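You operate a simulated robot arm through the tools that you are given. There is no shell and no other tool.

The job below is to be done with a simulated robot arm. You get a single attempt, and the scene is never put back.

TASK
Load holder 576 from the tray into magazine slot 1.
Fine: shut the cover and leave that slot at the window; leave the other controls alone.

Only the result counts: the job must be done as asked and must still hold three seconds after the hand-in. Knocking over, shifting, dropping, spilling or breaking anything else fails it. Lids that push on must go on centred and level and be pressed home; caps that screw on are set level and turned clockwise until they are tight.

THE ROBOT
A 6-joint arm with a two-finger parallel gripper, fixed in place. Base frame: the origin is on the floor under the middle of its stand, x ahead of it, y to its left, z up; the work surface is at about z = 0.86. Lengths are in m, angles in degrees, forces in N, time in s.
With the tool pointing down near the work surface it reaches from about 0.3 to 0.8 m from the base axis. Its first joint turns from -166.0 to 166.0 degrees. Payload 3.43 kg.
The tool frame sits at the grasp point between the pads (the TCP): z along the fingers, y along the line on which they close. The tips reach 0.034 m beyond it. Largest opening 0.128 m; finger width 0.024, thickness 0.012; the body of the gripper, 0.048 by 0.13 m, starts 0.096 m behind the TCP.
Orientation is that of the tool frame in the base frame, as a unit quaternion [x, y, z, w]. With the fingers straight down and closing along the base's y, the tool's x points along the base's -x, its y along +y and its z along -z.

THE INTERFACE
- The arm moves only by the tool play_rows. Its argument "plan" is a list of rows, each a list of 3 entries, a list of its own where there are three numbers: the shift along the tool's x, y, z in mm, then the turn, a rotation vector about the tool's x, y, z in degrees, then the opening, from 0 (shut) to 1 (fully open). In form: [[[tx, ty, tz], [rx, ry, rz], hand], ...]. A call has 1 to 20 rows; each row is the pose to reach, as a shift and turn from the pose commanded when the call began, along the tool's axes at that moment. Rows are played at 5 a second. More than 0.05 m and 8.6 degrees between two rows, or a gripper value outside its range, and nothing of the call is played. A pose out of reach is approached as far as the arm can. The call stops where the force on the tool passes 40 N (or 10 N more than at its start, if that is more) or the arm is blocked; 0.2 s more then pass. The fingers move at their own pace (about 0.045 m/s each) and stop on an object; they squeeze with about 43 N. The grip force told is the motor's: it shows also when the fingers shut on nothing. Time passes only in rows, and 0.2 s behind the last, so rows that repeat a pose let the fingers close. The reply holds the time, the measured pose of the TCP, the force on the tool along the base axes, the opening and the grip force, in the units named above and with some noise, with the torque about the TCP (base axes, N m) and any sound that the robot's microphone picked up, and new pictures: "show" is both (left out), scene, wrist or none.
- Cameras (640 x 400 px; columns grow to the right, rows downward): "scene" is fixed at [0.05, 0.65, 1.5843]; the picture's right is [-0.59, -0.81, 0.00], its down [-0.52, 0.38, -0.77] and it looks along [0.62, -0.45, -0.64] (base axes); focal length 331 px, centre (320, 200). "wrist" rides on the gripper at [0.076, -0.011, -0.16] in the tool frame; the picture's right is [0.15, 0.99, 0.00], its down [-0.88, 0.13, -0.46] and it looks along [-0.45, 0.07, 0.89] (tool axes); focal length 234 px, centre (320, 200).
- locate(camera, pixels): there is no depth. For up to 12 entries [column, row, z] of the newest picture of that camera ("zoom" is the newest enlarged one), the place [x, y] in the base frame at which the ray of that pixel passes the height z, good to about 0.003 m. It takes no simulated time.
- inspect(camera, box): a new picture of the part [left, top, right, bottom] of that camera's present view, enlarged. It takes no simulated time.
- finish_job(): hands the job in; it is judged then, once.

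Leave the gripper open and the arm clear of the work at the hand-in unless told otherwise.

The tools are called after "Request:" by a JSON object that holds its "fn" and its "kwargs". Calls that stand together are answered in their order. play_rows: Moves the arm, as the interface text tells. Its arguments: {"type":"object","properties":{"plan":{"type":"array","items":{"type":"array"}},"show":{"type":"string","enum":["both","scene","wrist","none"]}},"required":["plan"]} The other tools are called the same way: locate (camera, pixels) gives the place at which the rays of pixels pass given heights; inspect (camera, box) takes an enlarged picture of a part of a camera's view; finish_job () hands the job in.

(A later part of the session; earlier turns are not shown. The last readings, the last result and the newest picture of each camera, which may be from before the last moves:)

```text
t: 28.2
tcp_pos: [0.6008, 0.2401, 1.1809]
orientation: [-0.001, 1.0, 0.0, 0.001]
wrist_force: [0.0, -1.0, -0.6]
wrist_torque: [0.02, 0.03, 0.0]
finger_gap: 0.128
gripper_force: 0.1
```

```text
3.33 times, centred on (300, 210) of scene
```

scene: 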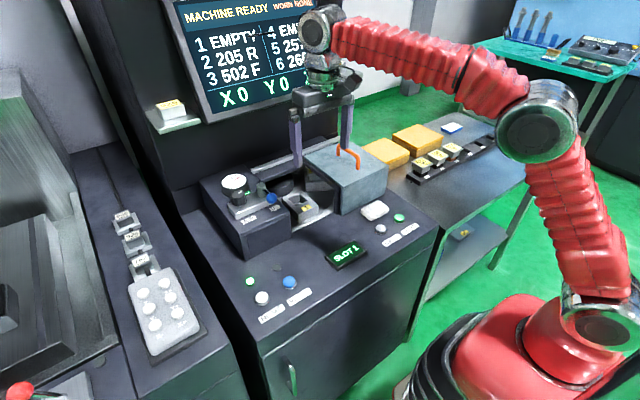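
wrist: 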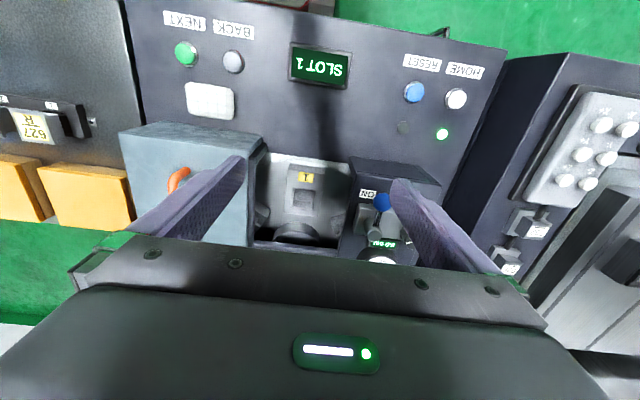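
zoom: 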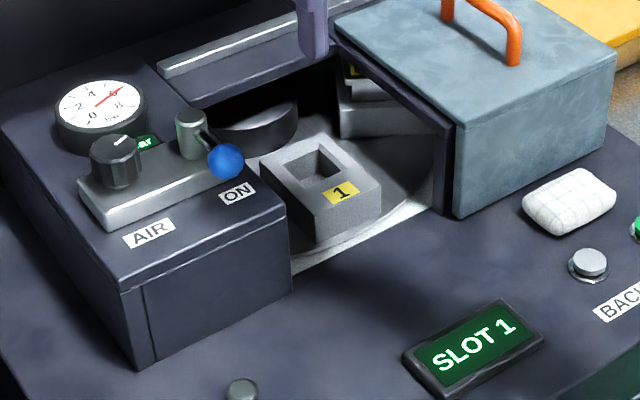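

The pocket "1" is a block with a square hole, on a disc. I locate its hole and edges from both cameras.

Request:
{"fn": "locate", "kwargs": {"camera": "wrist", "pixels": [[303.8, 198, 0.93], [295, 190, 0.93], [317, 193, 0.93], [291, 209, 0.93], [314, 211, 0.93], [292.5, 165, 0.93], [325.5, 169, 0.93], [284.5, 214, 0.93], [319, 218, 0.93], [306, 178, 0.93]]}}

Request:
{"fn": "inspect", "kwargs": {"camera": "scene", "box": [270, 175, 340, 230]}}

Request:
{"fn": "inspect", "kwargs": {"camera": "wrist", "box": [260, 150, 350, 250]}}

```text
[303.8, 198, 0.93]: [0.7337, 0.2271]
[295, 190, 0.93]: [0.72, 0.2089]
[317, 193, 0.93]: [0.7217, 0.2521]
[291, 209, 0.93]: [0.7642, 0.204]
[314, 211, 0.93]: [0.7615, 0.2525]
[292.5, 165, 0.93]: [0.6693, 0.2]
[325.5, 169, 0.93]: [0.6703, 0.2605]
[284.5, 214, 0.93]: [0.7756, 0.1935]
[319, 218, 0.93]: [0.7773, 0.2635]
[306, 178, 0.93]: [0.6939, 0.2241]
```

```text
7.27 times, centred on (305, 202) of scene
```

zoom: 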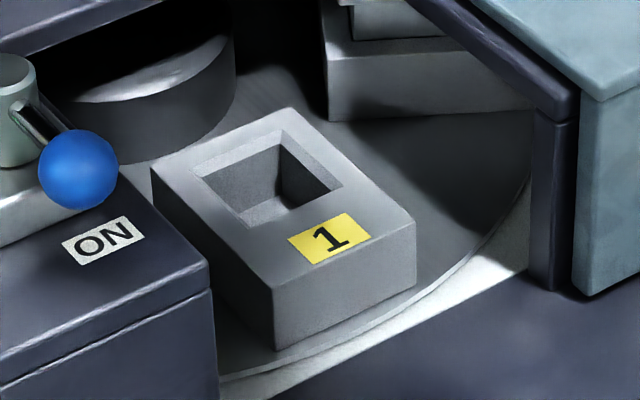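

```text
4.00 times, centred on (305, 200) of wrist
```

zoom: 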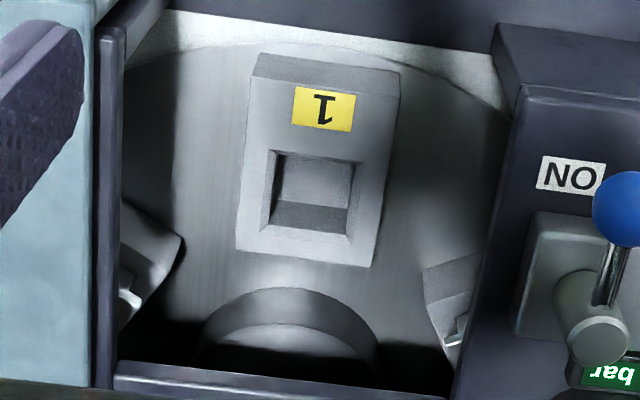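

The hole has a bevelled lead-in and no visible key. I locate the same block corners from both cameras for its height.

Request:
{"fn": "locate", "kwargs": {"camera": "scene", "pixels": [[298.4, 214.4, 0.92], [318.1, 206.4, 0.92], [281.9, 197.6, 0.92], [300.9, 189.2, 0.92], [298.8, 222.6, 0.87], [318.2, 213.8, 0.87], [287.5, 198.3, 0.92], [299.8, 192.4, 0.92], [308.2, 200.1, 0.92], [295.1, 205.9, 0.92]]}}

Request:
{"fn": "locate", "kwargs": {"camera": "wrist", "pixels": [[287.2, 169.2, 0.92], [324.2, 174.2, 0.92], [284, 212.5, 0.92], [318, 216.75, 0.92], [293.8, 187.5, 0.92], [316.5, 190.8, 0.92], [290.3, 207, 0.92], [312.5, 209.5, 0.92], [289, 163, 0.87], [324.5, 167.5, 0.87]]}}

```text
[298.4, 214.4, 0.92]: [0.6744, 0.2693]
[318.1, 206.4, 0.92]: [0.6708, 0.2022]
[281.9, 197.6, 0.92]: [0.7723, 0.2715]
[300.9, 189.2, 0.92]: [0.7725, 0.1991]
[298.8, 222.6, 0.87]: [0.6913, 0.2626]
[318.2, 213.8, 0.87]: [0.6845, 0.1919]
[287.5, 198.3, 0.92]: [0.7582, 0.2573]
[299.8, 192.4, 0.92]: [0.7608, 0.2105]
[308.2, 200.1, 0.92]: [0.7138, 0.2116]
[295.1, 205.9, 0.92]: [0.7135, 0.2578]
```

```text
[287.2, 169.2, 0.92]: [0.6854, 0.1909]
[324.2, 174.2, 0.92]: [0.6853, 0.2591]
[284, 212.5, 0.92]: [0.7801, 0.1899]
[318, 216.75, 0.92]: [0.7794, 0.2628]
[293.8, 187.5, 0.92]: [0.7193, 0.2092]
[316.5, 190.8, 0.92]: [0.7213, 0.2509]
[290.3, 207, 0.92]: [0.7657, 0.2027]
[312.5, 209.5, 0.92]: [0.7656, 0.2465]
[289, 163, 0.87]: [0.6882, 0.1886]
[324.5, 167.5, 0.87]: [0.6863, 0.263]
```

Pocket 1: block top at z≈0.90, hole centre ≈ (0.754, 0.225), about 0.047 m wide at its bevel. Since that's near the reach limit, I'll likely need a tilted grip. Now I go look at holder 576 on the tray, to about (0.50, -0.36, 1.10).

Request:
{"fn": "play_rows", "kwargs": {"plan": [[[7, -43, 0], [0, 0, 0], 1], [[14, -86, 0], [0, 0, 0], 1], [[21, -129, 0], [0, 0, 0], 1], [[28, -172, 0], [0, 0, 0], 1], [[35, -215, 0], [0, 0, 0], 1], [[42, -258, 5], [0, 0, 0], 1], [[49, -301, 15], [0, 0, 0], 1], [[56, -344, 25], [0, 0, 0], 1], [[63, -387, 35], [0, 0, 0], 1], [[70, -430, 45], [0, 0, 0], 1], [[77, -473, 55], [0, 0, 0], 1], [[84, -516, 65], [0, 0, 0], 1], [[92, -559, 75], [0, 0, 0], 1], [[100, -600, 80], [0, 0, 0], 1], [[100, -600, 80], [0, 0, 0], 1]], "show": "both"}}

Request:
{"fn": "inspect", "kwargs": {"camera": "wrist", "box": [160, 60, 480, 260]}}

Request:
{"fn": "inspect", "kwargs": {"camera": "scene", "box": [390, 120, 520, 200]}}

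```text
t: 31.4
tcp_pos: [0.5, -0.361, 1.0987]
orientation: [0.0, 1.0, 0.0, 0.001]
wrist_force: [-1.2, -0.9, 0.2]
wrist_torque: [0.01, -0.02, 0.02]
finger_gap: 0.1282
gripper_force: 0.1
```

scene: 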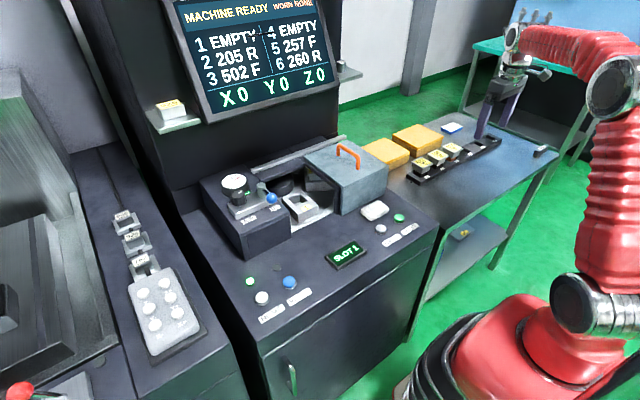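
wrist: 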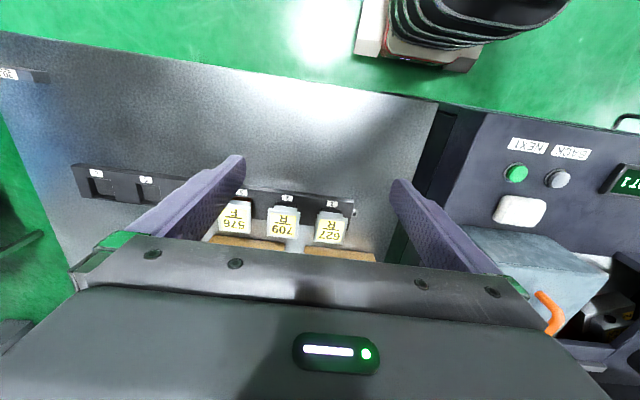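

```text
2.00 times, centred on (320, 160) of wrist
```

zoom: 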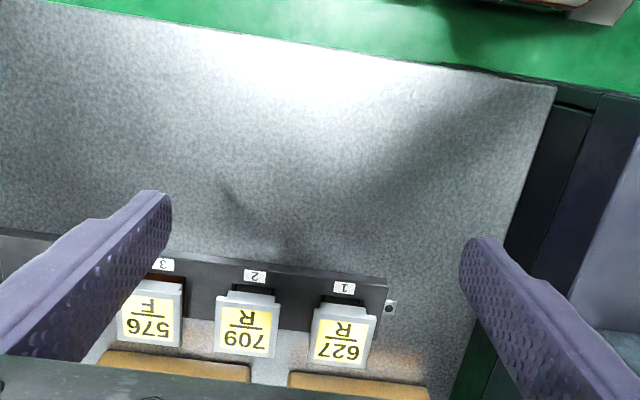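

```text
4.92 times, centred on (455, 160) of scene
```

zoom: 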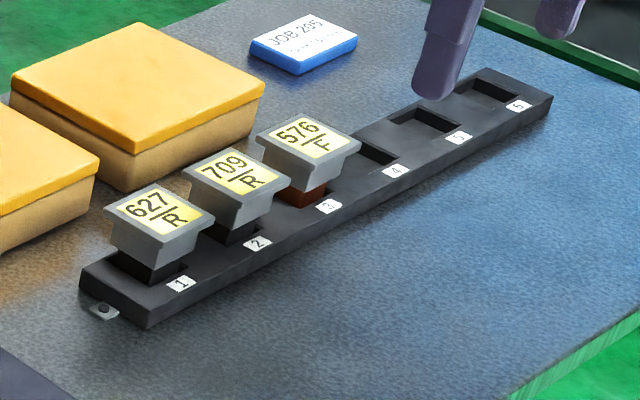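

Holders have a flanged, tapering head with the label on top, and a shank in the tray (576's is red-brown). I locate 576's label from both cameras and then go for a closer, lower look.

Request:
{"fn": "locate", "kwargs": {"camera": "wrist", "pixels": [[235, 219, 0.93], [283, 225, 0.93], [330, 228, 0.93], [242, 192, 0.88], [287, 197, 0.88], [332, 203, 0.88]]}}

Request:
{"fn": "locate", "kwargs": {"camera": "scene", "pixels": [[453, 147.4, 0.93], [437.4, 154.5, 0.93], [421.9, 162, 0.93], [456.8, 161.3, 0.88], [442.4, 168.9, 0.88], [426.7, 177, 0.88]]}}

```text
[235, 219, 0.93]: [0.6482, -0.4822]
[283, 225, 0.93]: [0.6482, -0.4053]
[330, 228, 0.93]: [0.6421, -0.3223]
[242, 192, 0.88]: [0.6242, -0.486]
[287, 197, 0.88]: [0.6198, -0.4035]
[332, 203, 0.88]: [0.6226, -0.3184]
```

```text
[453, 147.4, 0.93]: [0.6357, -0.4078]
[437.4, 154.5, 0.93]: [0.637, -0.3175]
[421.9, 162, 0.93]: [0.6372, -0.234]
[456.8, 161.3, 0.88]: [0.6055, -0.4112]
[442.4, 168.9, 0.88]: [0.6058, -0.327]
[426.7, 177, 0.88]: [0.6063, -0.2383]
```

Intersecting the rays: 576's label is at about (0.688, -0.502, z≈0.872) — the tray table is lower than the machine deck. That is beyond vertical reach (0.85 m), so I'll use a tool tilted ~25° about y (fingers leaning forward, still closing along y), which helps at the pocket too. First a closer view with that tilt from (0.50, -0.502, 1.02).

Request:
{"fn": "play_rows", "kwargs": {"plan": [[[0, -28, 16], [0, -5, 0], 1], [[0, -56, 32], [0, -10, 0], 1], [[0, -84, 48], [0, -15, 0], 1], [[0, -113, 64], [0, -20, 0], 1], [[0, -141, 79], [0, -25, 0], 1], [[0, -141, 79], [0, -25, 0], 1]], "show": "both"}}

Request:
{"fn": "inspect", "kwargs": {"camera": "wrist", "box": [230, 120, 430, 250]}}

```text
t: 32.8
tcp_pos: [0.5001, -0.5022, 1.02]
orientation: [0.001, 0.976, 0.001, 0.217]
wrist_force: [0.6, 0.4, -0.3]
wrist_torque: [-0.01, 0.02, 0.01]
finger_gap: 0.1281
gripper_force: 0.0
```

scene: 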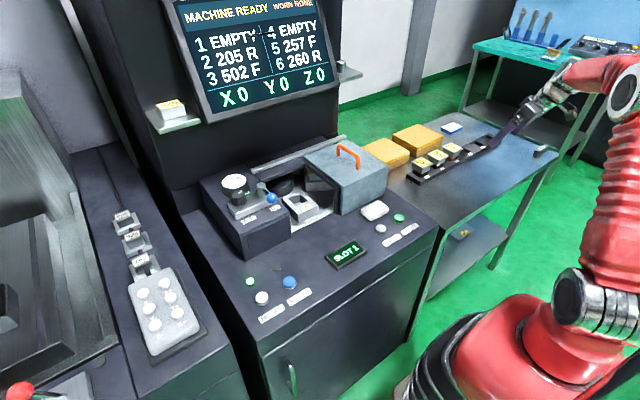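
wrist: 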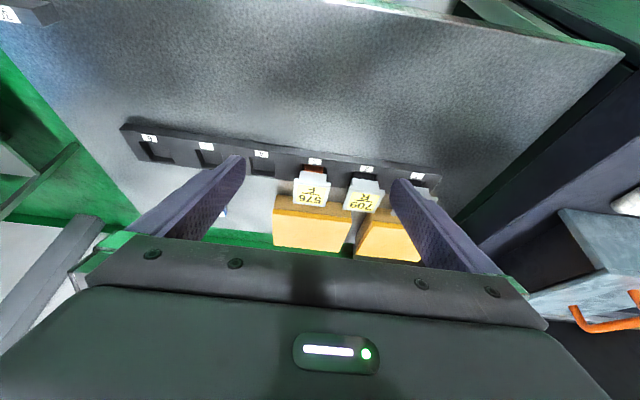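

```text
3.08 times, centred on (330, 185) of wrist
```

zoom: 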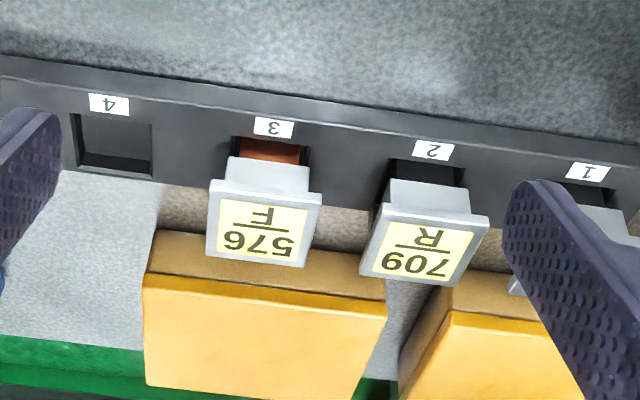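

A clear view of 576 between the fingers. I refine its head corners (zoom px ≈ (212,180),(322,193),(304,268),(207,258)).

Request:
{"fn": "locate", "kwargs": {"camera": "zoom", "pixels": [[264, 232, 0.872], [212, 180, 0.868], [322, 193, 0.868], [304, 266, 0.872], [206, 258, 0.872], [232, 158, 0.83], [310, 167, 0.83], [255, 127, 0.818], [294, 129, 0.818], [427, 250, 0.872], [110, 104, 0.818]]}}

Request:
{"fn": "inspect", "kwargs": {"camera": "wrist", "box": [280, 150, 350, 220]}}

Request:
{"fn": "inspect", "kwargs": {"camera": "scene", "box": [430, 130, 480, 170]}}

```text
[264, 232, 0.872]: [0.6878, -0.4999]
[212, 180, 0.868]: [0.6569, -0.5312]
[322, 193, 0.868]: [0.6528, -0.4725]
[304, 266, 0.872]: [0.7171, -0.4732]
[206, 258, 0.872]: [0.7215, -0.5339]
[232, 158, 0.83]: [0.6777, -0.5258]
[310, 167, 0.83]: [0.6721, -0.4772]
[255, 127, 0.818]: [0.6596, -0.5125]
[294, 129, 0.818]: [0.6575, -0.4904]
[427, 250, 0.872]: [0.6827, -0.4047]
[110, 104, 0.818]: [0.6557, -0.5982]
```

```text
5.71 times, centred on (315, 185) of wrist
```

zoom: 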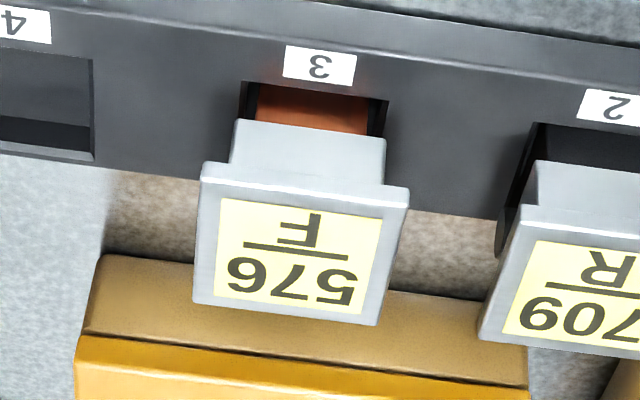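

```text
10.00 times, centred on (455, 150) of scene
```

zoom: 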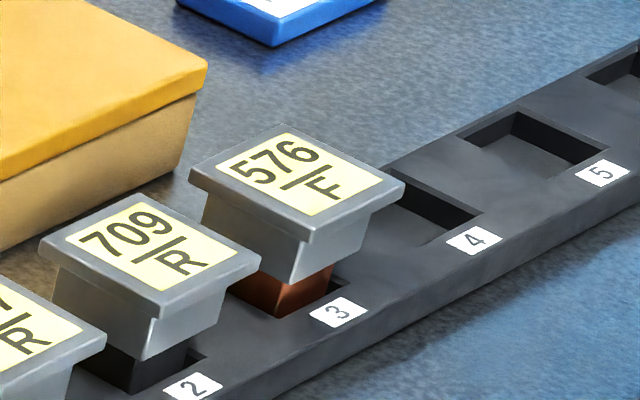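

The holder has a ~60 mm square flange plate on a narrower head, with a ~35 mm shank. To choose the grip depth I look at how a loaded holder sits in a neighbouring pocket (scene near px 315,180).

Request:
{"fn": "inspect", "kwargs": {"camera": "scene", "box": [285, 160, 345, 205]}}

Request:
{"fn": "inspect", "kwargs": {"camera": "scene", "box": [230, 160, 310, 215]}}

Request:
{"fn": "inspect", "kwargs": {"camera": "wrist", "box": [530, 190, 640, 310]}}

```text
8.89 times, centred on (315, 182) of scene
```

zoom: 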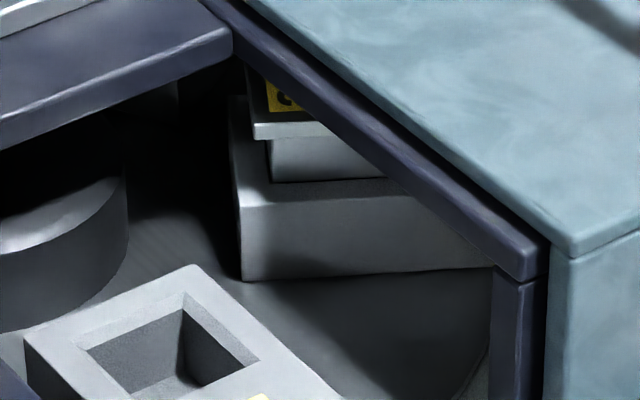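

```text
7.27 times, centred on (270, 188) of scene
```

zoom: 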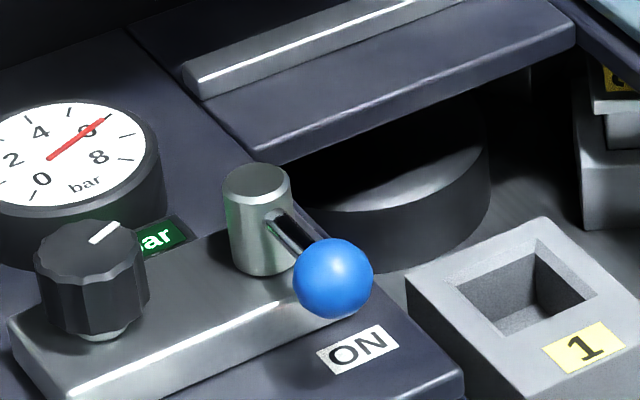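

```text
3.33 times, centred on (585, 250) of wrist
```

zoom: 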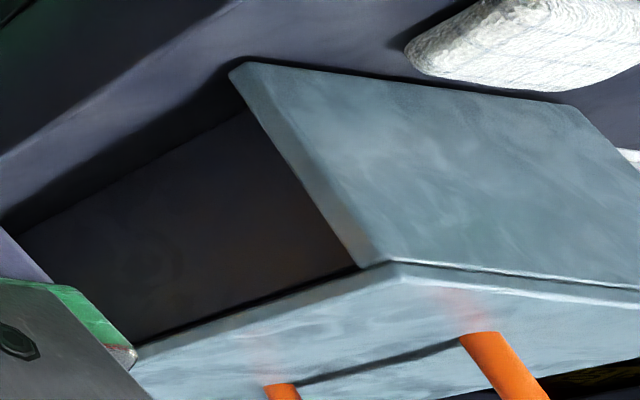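

Loaded holders sit with the head's underside on the pocket top, flange ~22 mm above it; so I'll grip the flange with the tips only ~15 mm below it. Now I approach above 576: TCP to (0.680, -0.502, 0.96), tilt kept.

Request:
{"fn": "play_rows", "kwargs": {"plan": [[[-28, 0, 26], [0, 0, 0], 0.75], [[-56, 0, 52], [0, 0, 0], 0.75], [[-84, 0, 78], [0, 0, 0], 0.75], [[-112, 0, 104], [0, 0, 0], 0.75], [[-137.7, 0, 130.5], [0, 0, 0], 0.75], [[-137.7, 0, 130.5], [0, 0, 0], 0.75]], "show": "both"}}

Request:
{"fn": "inspect", "kwargs": {"camera": "wrist", "box": [200, 90, 440, 260]}}

```text
t: 34.2
tcp_pos: [0.6801, -0.502, 0.9595]
orientation: [0.001, 0.976, 0.001, 0.216]
wrist_force: [-0.3, 0.7, 0.2]
wrist_torque: [-0.03, 0.0, 0.0]
finger_gap: 0.0961
gripper_force: 0.1
```

scene: 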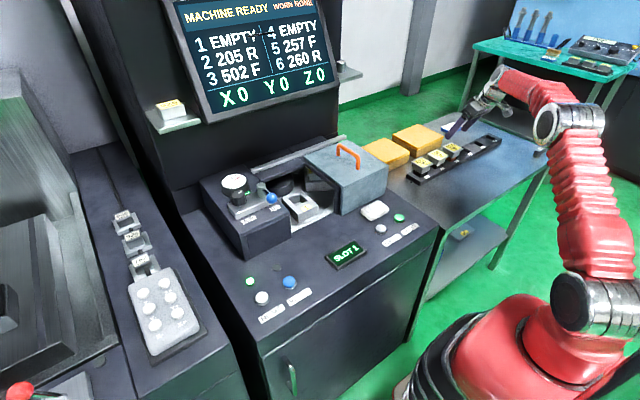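
wrist: 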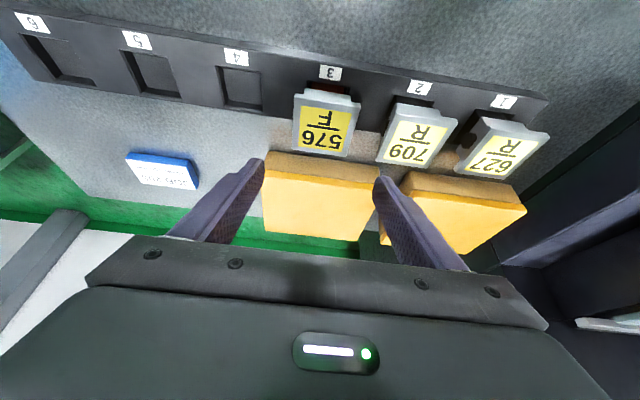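

```text
2.35 times, centred on (320, 175) of wrist
```

zoom: 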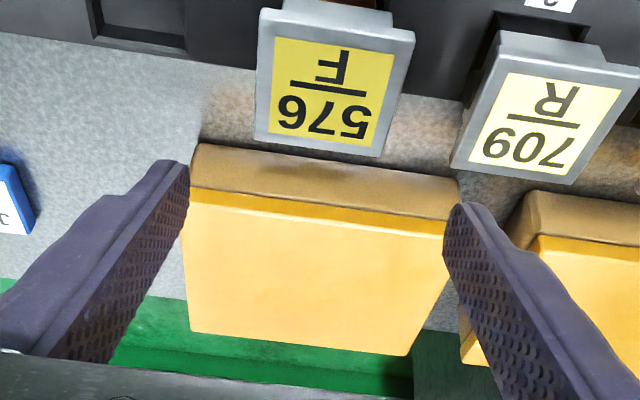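

576 is seen well from here. I refine its centre using the flange and label corners in this zoom.

Request:
{"fn": "locate", "kwargs": {"camera": "zoom", "pixels": [[274, 37, 0.872], [395, 53, 0.872], [268, 134, 0.872], [371, 147, 0.872], [254, 140, 0.872], [379, 157, 0.872], [262, 22, 0.872], [414, 43, 0.872]]}}

```text
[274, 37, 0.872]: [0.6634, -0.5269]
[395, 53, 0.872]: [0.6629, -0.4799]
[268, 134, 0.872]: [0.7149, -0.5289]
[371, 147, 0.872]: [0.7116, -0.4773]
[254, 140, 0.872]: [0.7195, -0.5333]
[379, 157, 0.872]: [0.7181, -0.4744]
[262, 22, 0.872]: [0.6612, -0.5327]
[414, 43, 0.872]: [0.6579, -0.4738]
```

Centre ≈ (0.6885, -0.503). Right finger would pass only 5 mm from 709, so I narrow to 0.64 (82 mm) and descend vertically to TCP z=0.882.

Request:
{"fn": "play_rows", "kwargs": {"plan": [[[-1.8, -1, 0.8], [0, 0, 0], 0.63], [[-1.8, -1, 0.8], [0, 0, 0], 0.63], [[6.5, -1, 18.5], [0, 0, 0], 0.63], [[14.5, -1, 36], [0, 0, 0], 0.63], [[23, -1, 54], [0, 0, 0], 0.63], [[27, -1, 62.5], [0, 0, 0], 0.63], [[31, -1, 71], [0, 0, 0], 0.63], [[31, -1, 71], [0, 0, 0], 0.63]], "show": "both"}}

Request:
{"fn": "inspect", "kwargs": {"camera": "wrist", "box": [200, 90, 440, 260]}}

Request:
{"fn": "inspect", "kwargs": {"camera": "scene", "box": [410, 90, 520, 180]}}

```text
t: 36.0
tcp_pos: [0.6829, -0.5023, 0.8802]
orientation: [0.001, 0.976, 0.001, 0.218]
wrist_force: [-0.2, -0.3, -0.1]
wrist_torque: [0.02, 0.01, -0.03]
finger_gap: 0.0804
gripper_force: 0.1
```

scene: 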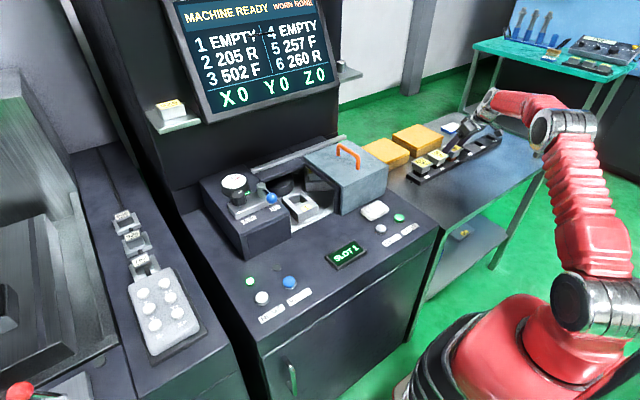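
wrist: 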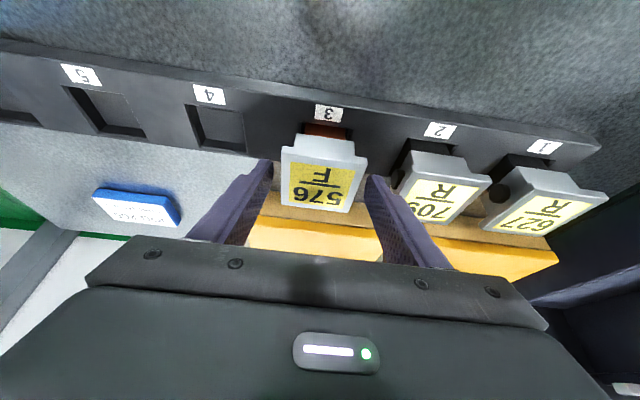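

```text
2.35 times, centred on (320, 175) of wrist
```

zoom: 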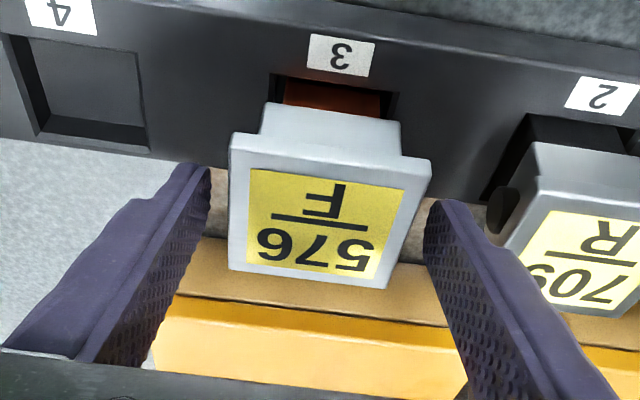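

```text
4.44 times, centred on (465, 135) of scene
```

zoom: 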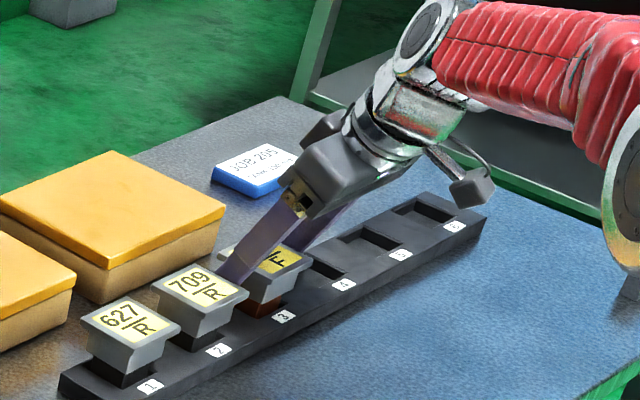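

The flange is centred between the fingers. Now I close the hand.

Request:
{"fn": "play_rows", "kwargs": {"plan": [[[0, 0, 0], [0, 0, 0], 0.5], [[0, 0, 0], [0, 0, 0], 0.4], [[0, 0, 0], [0, 0, 0], 0.3], [[0, 0, 0], [0, 0, 0], 0.3], [[0, 0, 0], [0, 0, 0], 0.3]], "show": "wrist"}}

Request:
{"fn": "inspect", "kwargs": {"camera": "wrist", "box": [200, 90, 440, 260]}}

```text
t: 37.2
tcp_pos: [0.6832, -0.5021, 0.8824]
orientation: [0.0, 0.976, 0.001, 0.218]
wrist_force: [0.8, -2.2, -0.3]
wrist_torque: [-0.03, -0.01, -0.02]
finger_gap: 0.0616
gripper_force: 43.3
```

wrist: 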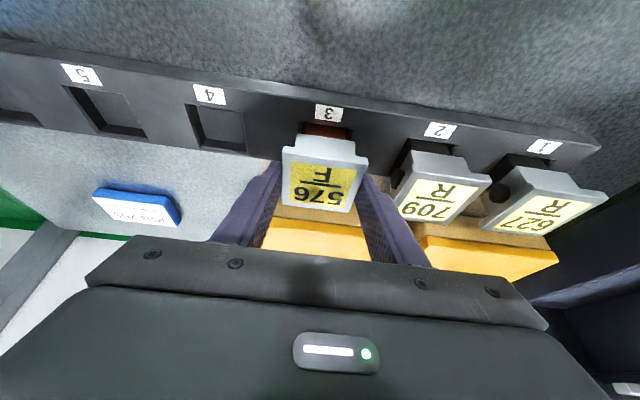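

```text
2.35 times, centred on (320, 175) of wrist
```

zoom: 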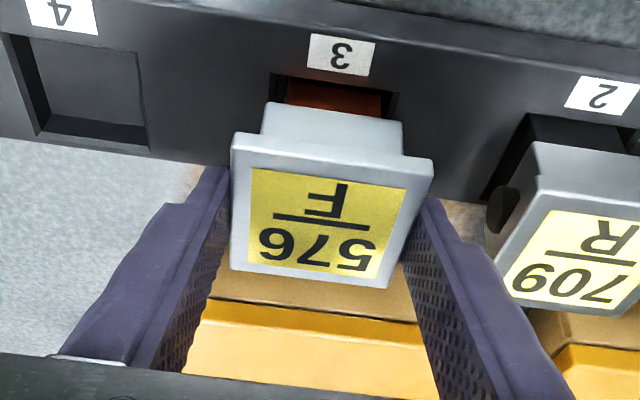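

Gripped at 61.6 mm with 43 N. I lift straight up slowly, 70 mm total, and check.

Request:
{"fn": "play_rows", "kwargs": {"plan": [[[-2.1, 0, -4.5], [0, 0, 0], 0.3], [[-6.3, 0, -13.6], [0, 0, 0], 0.3], [[-12.7, 0, -27.2], [0, 0, 0], 0.3], [[-21.2, 0, -45.3], [0, 0, 0], 0.3], [[-29.6, 0, -63.4], [0, 0, 0], 0.3], [[-29.6, 0, -63.4], [0, 0, 0], 0.3]], "show": "both"}}

Request:
{"fn": "inspect", "kwargs": {"camera": "wrist", "box": [200, 90, 440, 260]}}

Request:
{"fn": "inspect", "kwargs": {"camera": "scene", "box": [410, 90, 520, 180]}}

```text
t: 38.6
tcp_pos: [0.6829, -0.5029, 0.9531]
orientation: [0.0, 0.976, 0.002, 0.217]
wrist_force: [0.4, -0.8, -5.3]
wrist_torque: [0.0, 0.03, 0.01]
finger_gap: 0.0615
gripper_force: 42.9
```

scene: 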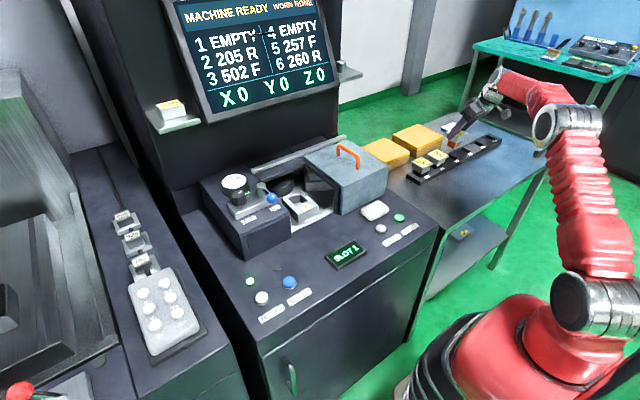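
wrist: 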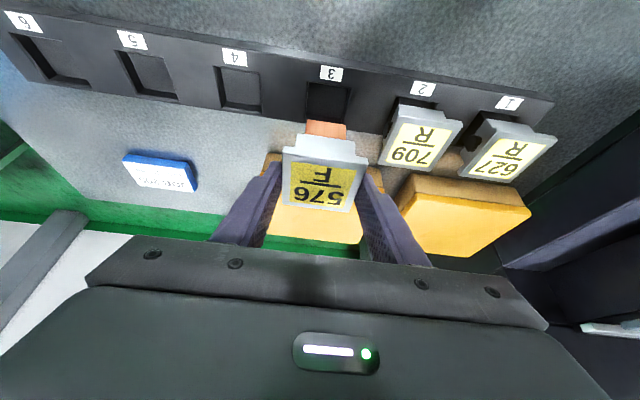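

```text
2.35 times, centred on (320, 175) of wrist
```

zoom: 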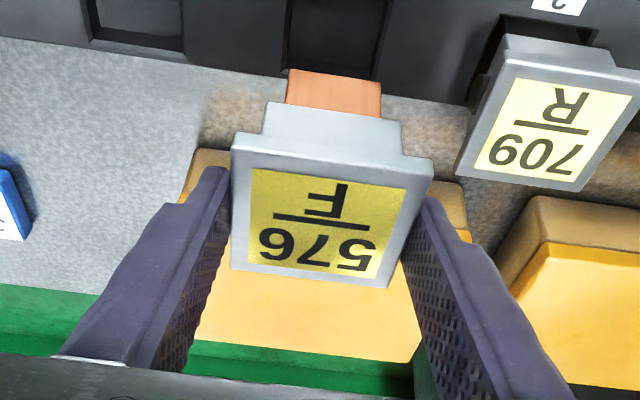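

```text
4.44 times, centred on (465, 135) of scene
```

zoom: 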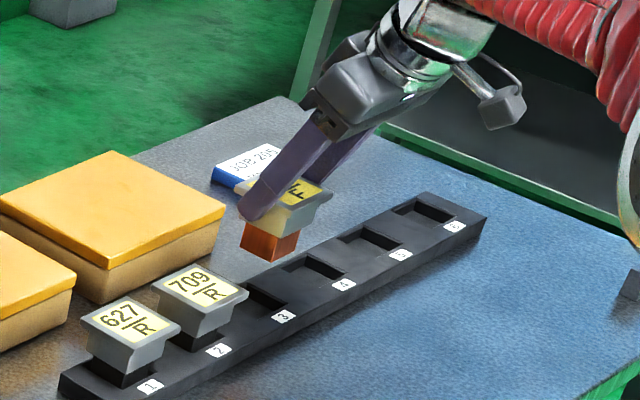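

The holder hangs level (weight ~5 N), and the tray neighbours are undisturbed. I retract up along the tool axis to (0.60, -0.50, 1.13), then traverse left toward the machine above everything.

Request:
{"fn": "play_rows", "kwargs": {"plan": [[[0, 0, -35], [0, 0, 0], 0.3], [[0, 0, -75], [0, 0, 0], 0.3], [[0, 0, -115], [0, 0, 0], 0.3], [[0, 0, -155], [0, 0, 0], 0.3], [[0, 15, -195], [0, 0, 0], 0.3], [[0, 50, -195], [0, 0, 0], 0.3], [[0, 88, -195], [0, 0, 0], 0.3], [[0, 126, -195], [0, 0, 0], 0.3], [[0, 164, -195], [0, 0, 0], 0.3], [[0, 202, -195], [0, 0, 0], 0.3], [[0, 240, -195], [0, 0, 0], 0.3], [[0, 278, -195], [0, 0, 0], 0.3], [[0, 316, -195], [0, 0, 0], 0.3], [[0, 354, -195], [0, 0, 0], 0.3], [[0, 392, -195], [0, 0, 0], 0.3], [[0, 425, -195], [0, 0, 0], 0.3], [[0, 450, -195], [0, 0, 0], 0.3]], "show": "both"}}

```text
t: 42.2
tcp_pos: [0.6013, -0.0523, 1.1286]
orientation: [0.0, 0.976, 0.001, 0.216]
wrist_force: [0.0, -0.4, -5.5]
wrist_torque: [0.01, 0.07, 0.0]
finger_gap: 0.0619
gripper_force: 43.1
```

scene: 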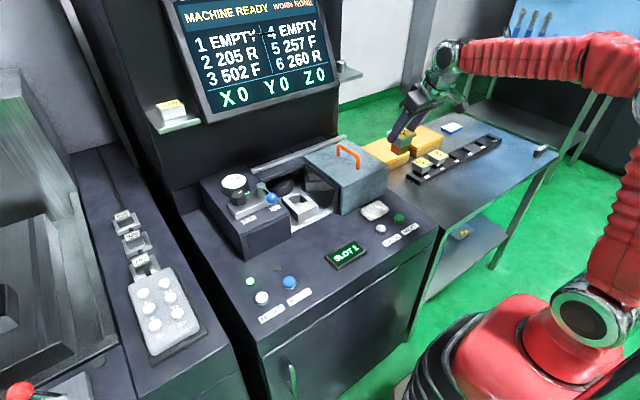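
wrist: 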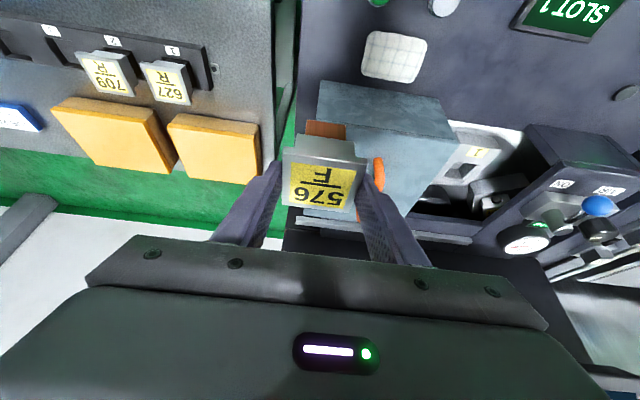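

Still held well. I continue left to y≈0.225 at the same height.

Request:
{"fn": "play_rows", "kwargs": {"plan": [[[0, 25, 0], [0, 0, 0], 0.3], [[0, 60, 0], [0, 0, 0], 0.3], [[0, 98, 0], [0, 0, 0], 0.3], [[0, 136, 0], [0, 0, 0], 0.3], [[0, 174, 0], [0, 0, 0], 0.3], [[0, 212, 0], [0, 0, 0], 0.3], [[0, 250, 0], [0, 0, 0], 0.3], [[0, 277, 0], [0, 0, 0], 0.3], [[0, 277, 0], [0, 0, 0], 0.3]], "show": "both"}}

Request:
{"fn": "inspect", "kwargs": {"camera": "wrist", "box": [200, 90, 440, 260]}}

```text
t: 44.2
tcp_pos: [0.6001, 0.2243, 1.1321]
orientation: [0.001, 0.976, 0.0, 0.216]
wrist_force: [-0.2, -0.6, -5.1]
wrist_torque: [-0.01, 0.02, -0.01]
finger_gap: 0.0616
gripper_force: 42.6
```

scene: 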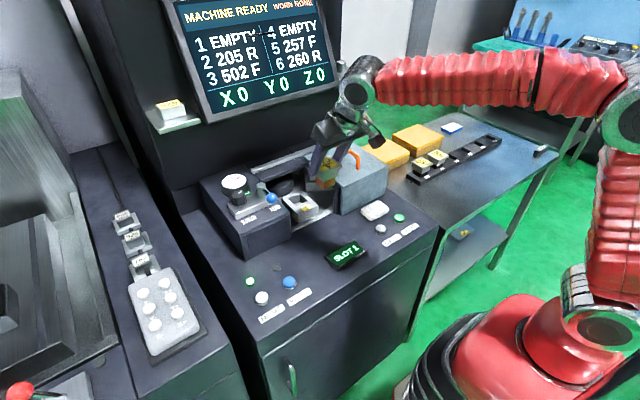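
wrist: 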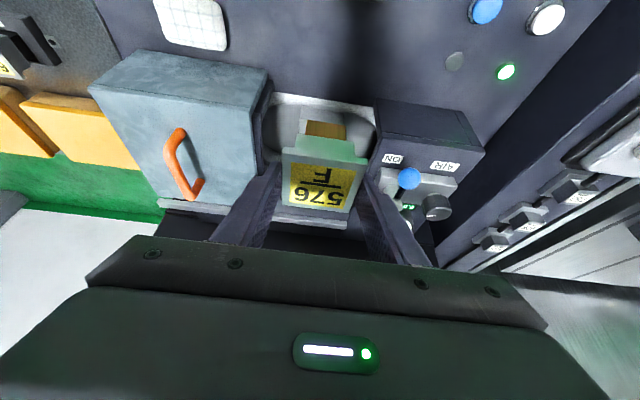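

```text
2.35 times, centred on (320, 175) of wrist
```

zoom: 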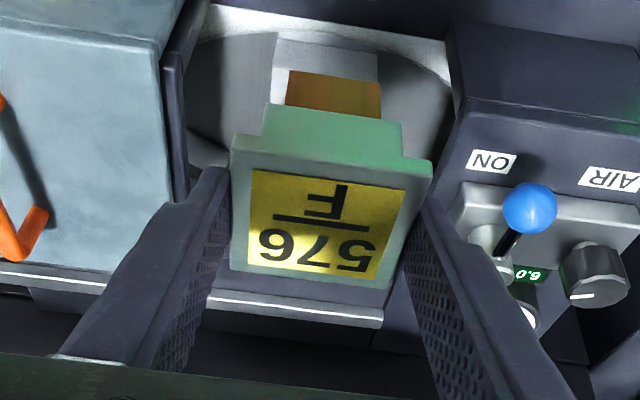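

Aligned in y. The blue air ball is at y≈0.33, clear of the gripper (y up to 0.29). I now move forward and down to hover above the pocket: TCP (0.7485, 0.225, 1.04), shank bottom ~0.965.

Request:
{"fn": "play_rows", "kwargs": {"plan": [[[-19, 0.5, 29], [0, 0, 0], 0.3], [[-38, 0.5, 58], [0, 0, 0], 0.3], [[-57, 0.5, 87], [0, 0, 0], 0.3], [[-76, 0.5, 116], [0, 0, 0], 0.3], [[-95.5, 0.5, 146], [0, 0, 0], 0.3], [[-95.5, 0.5, 146], [0, 0, 0], 0.3]], "show": "both"}}

Request:
{"fn": "inspect", "kwargs": {"camera": "wrist", "box": [230, 90, 410, 220]}}

Request:
{"fn": "inspect", "kwargs": {"camera": "scene", "box": [255, 130, 355, 230]}}

```text
t: 45.6
tcp_pos: [0.748, 0.2258, 1.0387]
orientation: [0.0, 0.976, 0.001, 0.216]
wrist_force: [-0.3, -0.8, -5.7]
wrist_torque: [0.01, 0.08, -0.04]
finger_gap: 0.0617
gripper_force: 43.1
```

scene: 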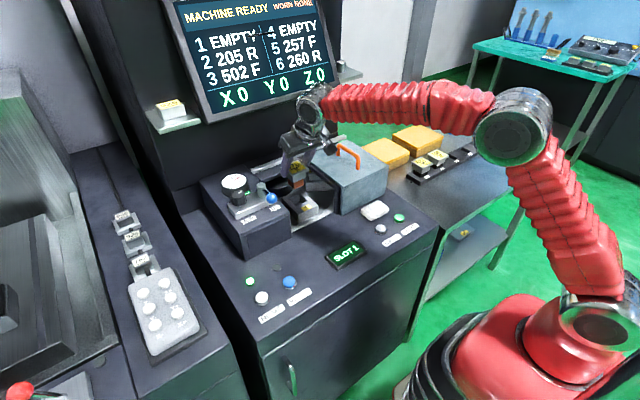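
wrist: 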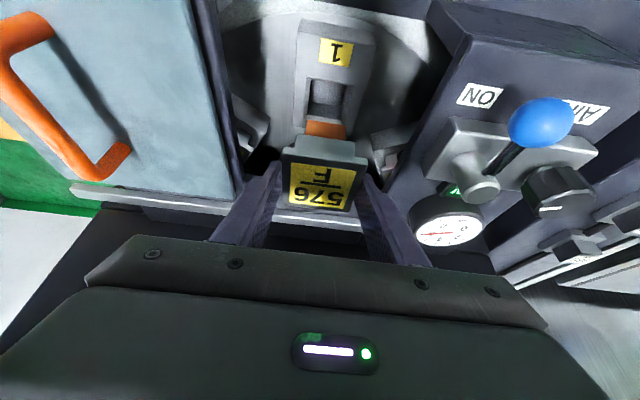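

```text
3.08 times, centred on (320, 155) of wrist
```

zoom: 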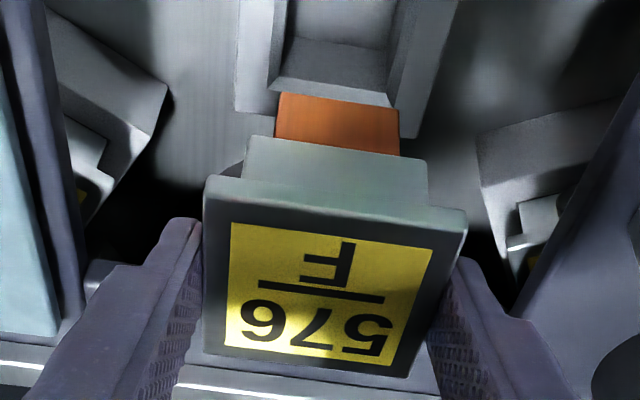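

```text
4.00 times, centred on (305, 180) of scene
```

zoom: 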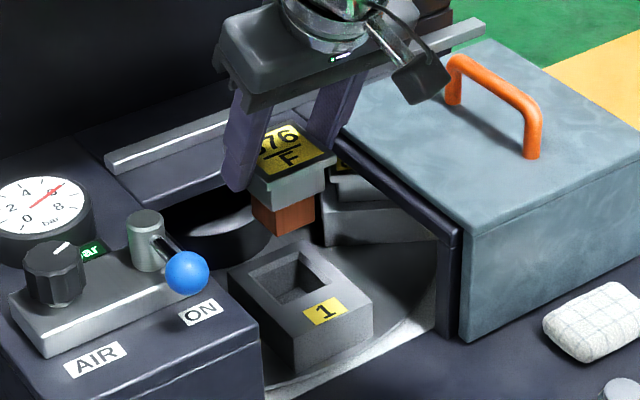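

The holder hovers above the pocket. I enlarge the wrist view of the pocket to measure the hole's side edges and front edge against the holder.

Request:
{"fn": "inspect", "kwargs": {"camera": "wrist", "box": [270, 10, 390, 150]}}

Request:
{"fn": "inspect", "kwargs": {"camera": "scene", "box": [280, 160, 340, 225]}}

```text
2.86 times, centred on (330, 80) of wrist
```

zoom: 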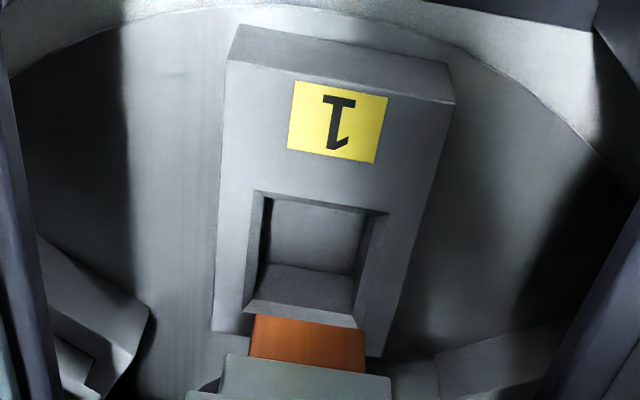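

```text
6.15 times, centred on (310, 192) of scene
```

zoom: 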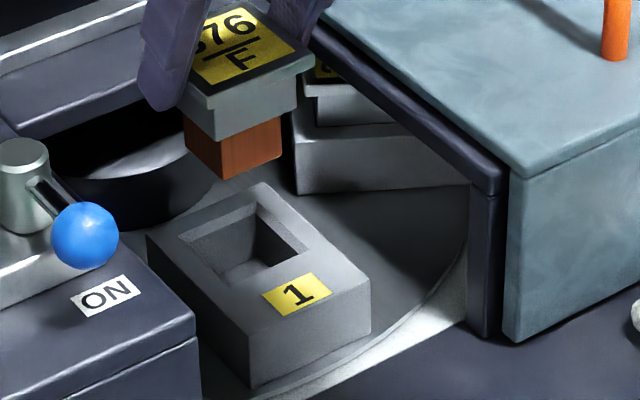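

Request:
{"fn": "locate", "kwargs": {"camera": "wrist", "pixels": [[307.25, 76.5, 0.9015], [353.8, 84.2, 0.9015], [303.05, 119.2, 0.9015], [342.95, 124.8, 0.9015], [297.8, 31.7, 0.9015], [376.2, 46, 0.9015], [292.2, 124.8, 0.9015], [351, 134.25, 0.9015]]}}

Request:
{"fn": "locate", "kwargs": {"camera": "scene", "pixels": [[287.2, 198, 0.9015], [300.6, 192, 0.9015], [308.7, 199.6, 0.9015], [295, 206.1, 0.9015], [282, 198, 0.9015], [300.7, 189.5, 0.9015], [318.3, 206.2, 0.9015], [298.7, 214.2, 0.9015]]}}

```text
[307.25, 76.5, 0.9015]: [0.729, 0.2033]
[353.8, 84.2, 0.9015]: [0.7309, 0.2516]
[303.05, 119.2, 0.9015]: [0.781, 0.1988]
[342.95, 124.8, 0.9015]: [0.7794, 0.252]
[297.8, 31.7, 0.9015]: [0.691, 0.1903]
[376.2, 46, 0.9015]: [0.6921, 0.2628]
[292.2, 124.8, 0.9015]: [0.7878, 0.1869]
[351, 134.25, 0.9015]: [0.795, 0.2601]
```

```text
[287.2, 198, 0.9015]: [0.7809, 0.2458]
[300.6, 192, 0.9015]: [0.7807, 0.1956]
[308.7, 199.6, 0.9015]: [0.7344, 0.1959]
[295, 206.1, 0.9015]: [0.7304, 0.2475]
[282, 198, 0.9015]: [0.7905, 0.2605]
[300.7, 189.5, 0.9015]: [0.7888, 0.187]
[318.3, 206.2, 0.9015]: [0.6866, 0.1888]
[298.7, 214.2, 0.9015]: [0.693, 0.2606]
```

The hole centre comes out at ≈ (0.7555, 0.2245), averaging both cameras. Now I measure the held holder's flange and shank in the same views.

Request:
{"fn": "locate", "kwargs": {"camera": "wrist", "pixels": [[282.3, 157.6, 1.029], [367.4, 167.3, 1.029], [282.7, 204.4, 1.029], [348.9, 212.5, 1.029], [321.6, 186.5, 1.029]]}}

Request:
{"fn": "inspect", "kwargs": {"camera": "wrist", "box": [270, 100, 380, 220]}}

Request:
{"fn": "inspect", "kwargs": {"camera": "scene", "box": [280, 150, 325, 195]}}

```text
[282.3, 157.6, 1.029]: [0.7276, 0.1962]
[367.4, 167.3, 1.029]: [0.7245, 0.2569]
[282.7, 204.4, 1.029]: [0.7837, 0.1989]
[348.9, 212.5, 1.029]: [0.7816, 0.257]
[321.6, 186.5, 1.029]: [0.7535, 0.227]
```

```text
3.33 times, centred on (325, 160) of wrist
```

zoom: 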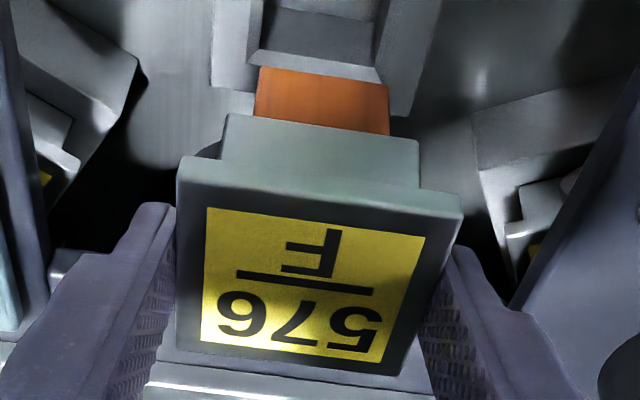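

```text
8.89 times, centred on (302, 172) of scene
```

zoom: 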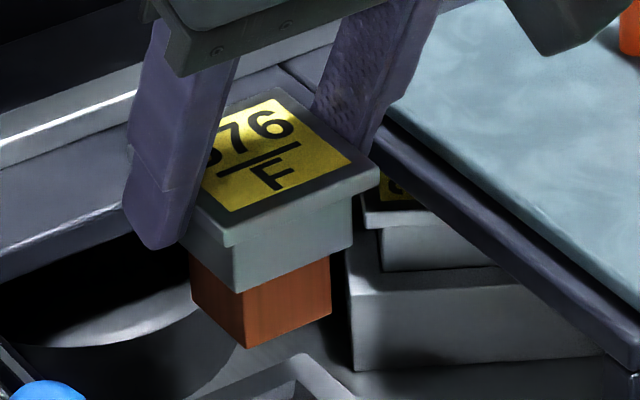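

Request:
{"fn": "locate", "kwargs": {"camera": "scene", "pixels": [[294.1, 188.5, 0.9715], [303.2, 184.7, 0.9715], [287.7, 183.25, 0.9715], [308.5, 168.85, 1.027], [307.7, 175.5, 1.015]]}}

Request:
{"fn": "locate", "kwargs": {"camera": "wrist", "pixels": [[305.8, 120.1, 0.9715], [344.3, 125.7, 0.9715]]}}

```text
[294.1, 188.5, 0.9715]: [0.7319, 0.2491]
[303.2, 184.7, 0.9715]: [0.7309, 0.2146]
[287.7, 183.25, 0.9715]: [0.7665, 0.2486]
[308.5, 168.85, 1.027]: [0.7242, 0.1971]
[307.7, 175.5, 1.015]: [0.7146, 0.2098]
```

```text
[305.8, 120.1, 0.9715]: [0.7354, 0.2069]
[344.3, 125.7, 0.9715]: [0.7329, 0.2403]
```

Using the measured grip width as scale, the holder centre is at ≈ (0.7565, 0.2268) and level; the hole centre ≈ (0.755, 0.225). I correct by about -1.3 mm in both and descend 48 mm, stopping with the shank just above the hole.

Request:
{"fn": "play_rows", "kwargs": {"plan": [[[1, -1.4, 0], [0, 0, 0], 0.3], [[7.8, -1.4, 14], [0, 0, 0], 0.3], [[14.5, -1.4, 28.6], [0, 0, 0], 0.3], [[21.3, -1.4, 43], [0, 0, 0], 0.3], [[21.3, -1.4, 43], [0, 0, 0], 0.3]], "show": "both"}}

Request:
{"fn": "inspect", "kwargs": {"camera": "wrist", "box": [260, 60, 390, 220]}}

Request:
{"fn": "inspect", "kwargs": {"camera": "scene", "box": [275, 165, 330, 220]}}

```text
t: 46.8
tcp_pos: [0.7476, 0.2244, 0.9894]
orientation: [0.001, 0.976, 0.0, 0.216]
wrist_force: [0.3, 0.3, -5.4]
wrist_torque: [-0.01, 0.01, -0.02]
finger_gap: 0.062
gripper_force: 42.9
```

scene: 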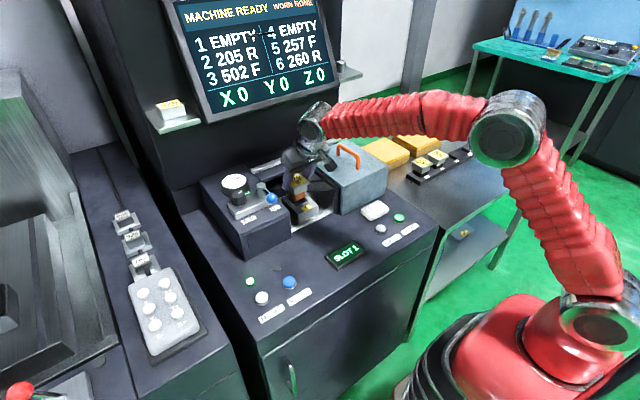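
wrist: 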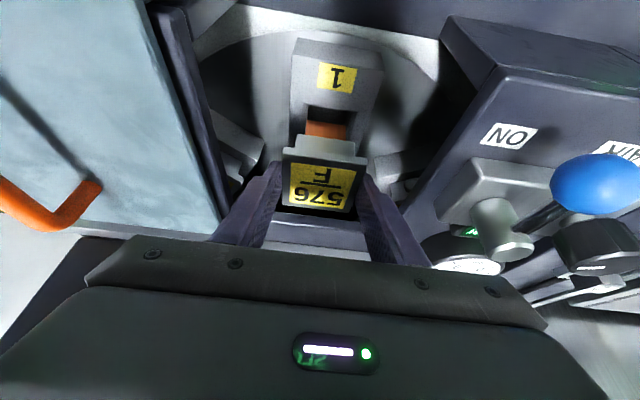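

```text
2.50 times, centred on (325, 140) of wrist
```

zoom: 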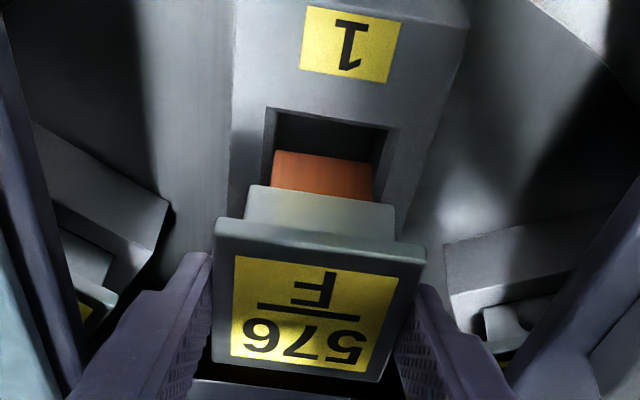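

```text
7.27 times, centred on (302, 192) of scene
```

zoom: 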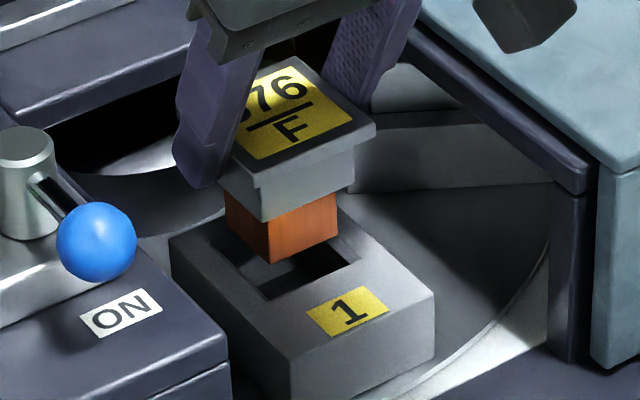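

Shank is right over the hole. I check its front bottom edge against the hole's front edge numerically.

Request:
{"fn": "locate", "kwargs": {"camera": "wrist", "pixels": [[305.8, 120.8, 0.915], [347, 126, 0.915], [303, 103.2, 0.9015], [355.8, 112, 0.9015], [301.8, 134, 0.9015], [350.2, 140, 0.9015]]}}

Request:
{"fn": "locate", "kwargs": {"camera": "scene", "pixels": [[295, 200.6, 0.915], [304.5, 196.5, 0.915], [288.9, 195.2, 0.915], [294.6, 205.5, 0.9015], [307.1, 200.2, 0.9015]]}}

```text
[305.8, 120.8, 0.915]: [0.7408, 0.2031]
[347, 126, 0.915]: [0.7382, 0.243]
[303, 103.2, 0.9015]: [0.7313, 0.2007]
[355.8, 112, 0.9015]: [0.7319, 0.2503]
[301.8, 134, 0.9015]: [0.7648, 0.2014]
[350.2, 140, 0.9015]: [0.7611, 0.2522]
```

```text
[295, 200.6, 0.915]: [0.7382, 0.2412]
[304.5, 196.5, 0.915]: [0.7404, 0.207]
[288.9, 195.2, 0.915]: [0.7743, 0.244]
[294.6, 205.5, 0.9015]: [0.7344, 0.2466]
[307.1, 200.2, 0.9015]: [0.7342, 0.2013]
```

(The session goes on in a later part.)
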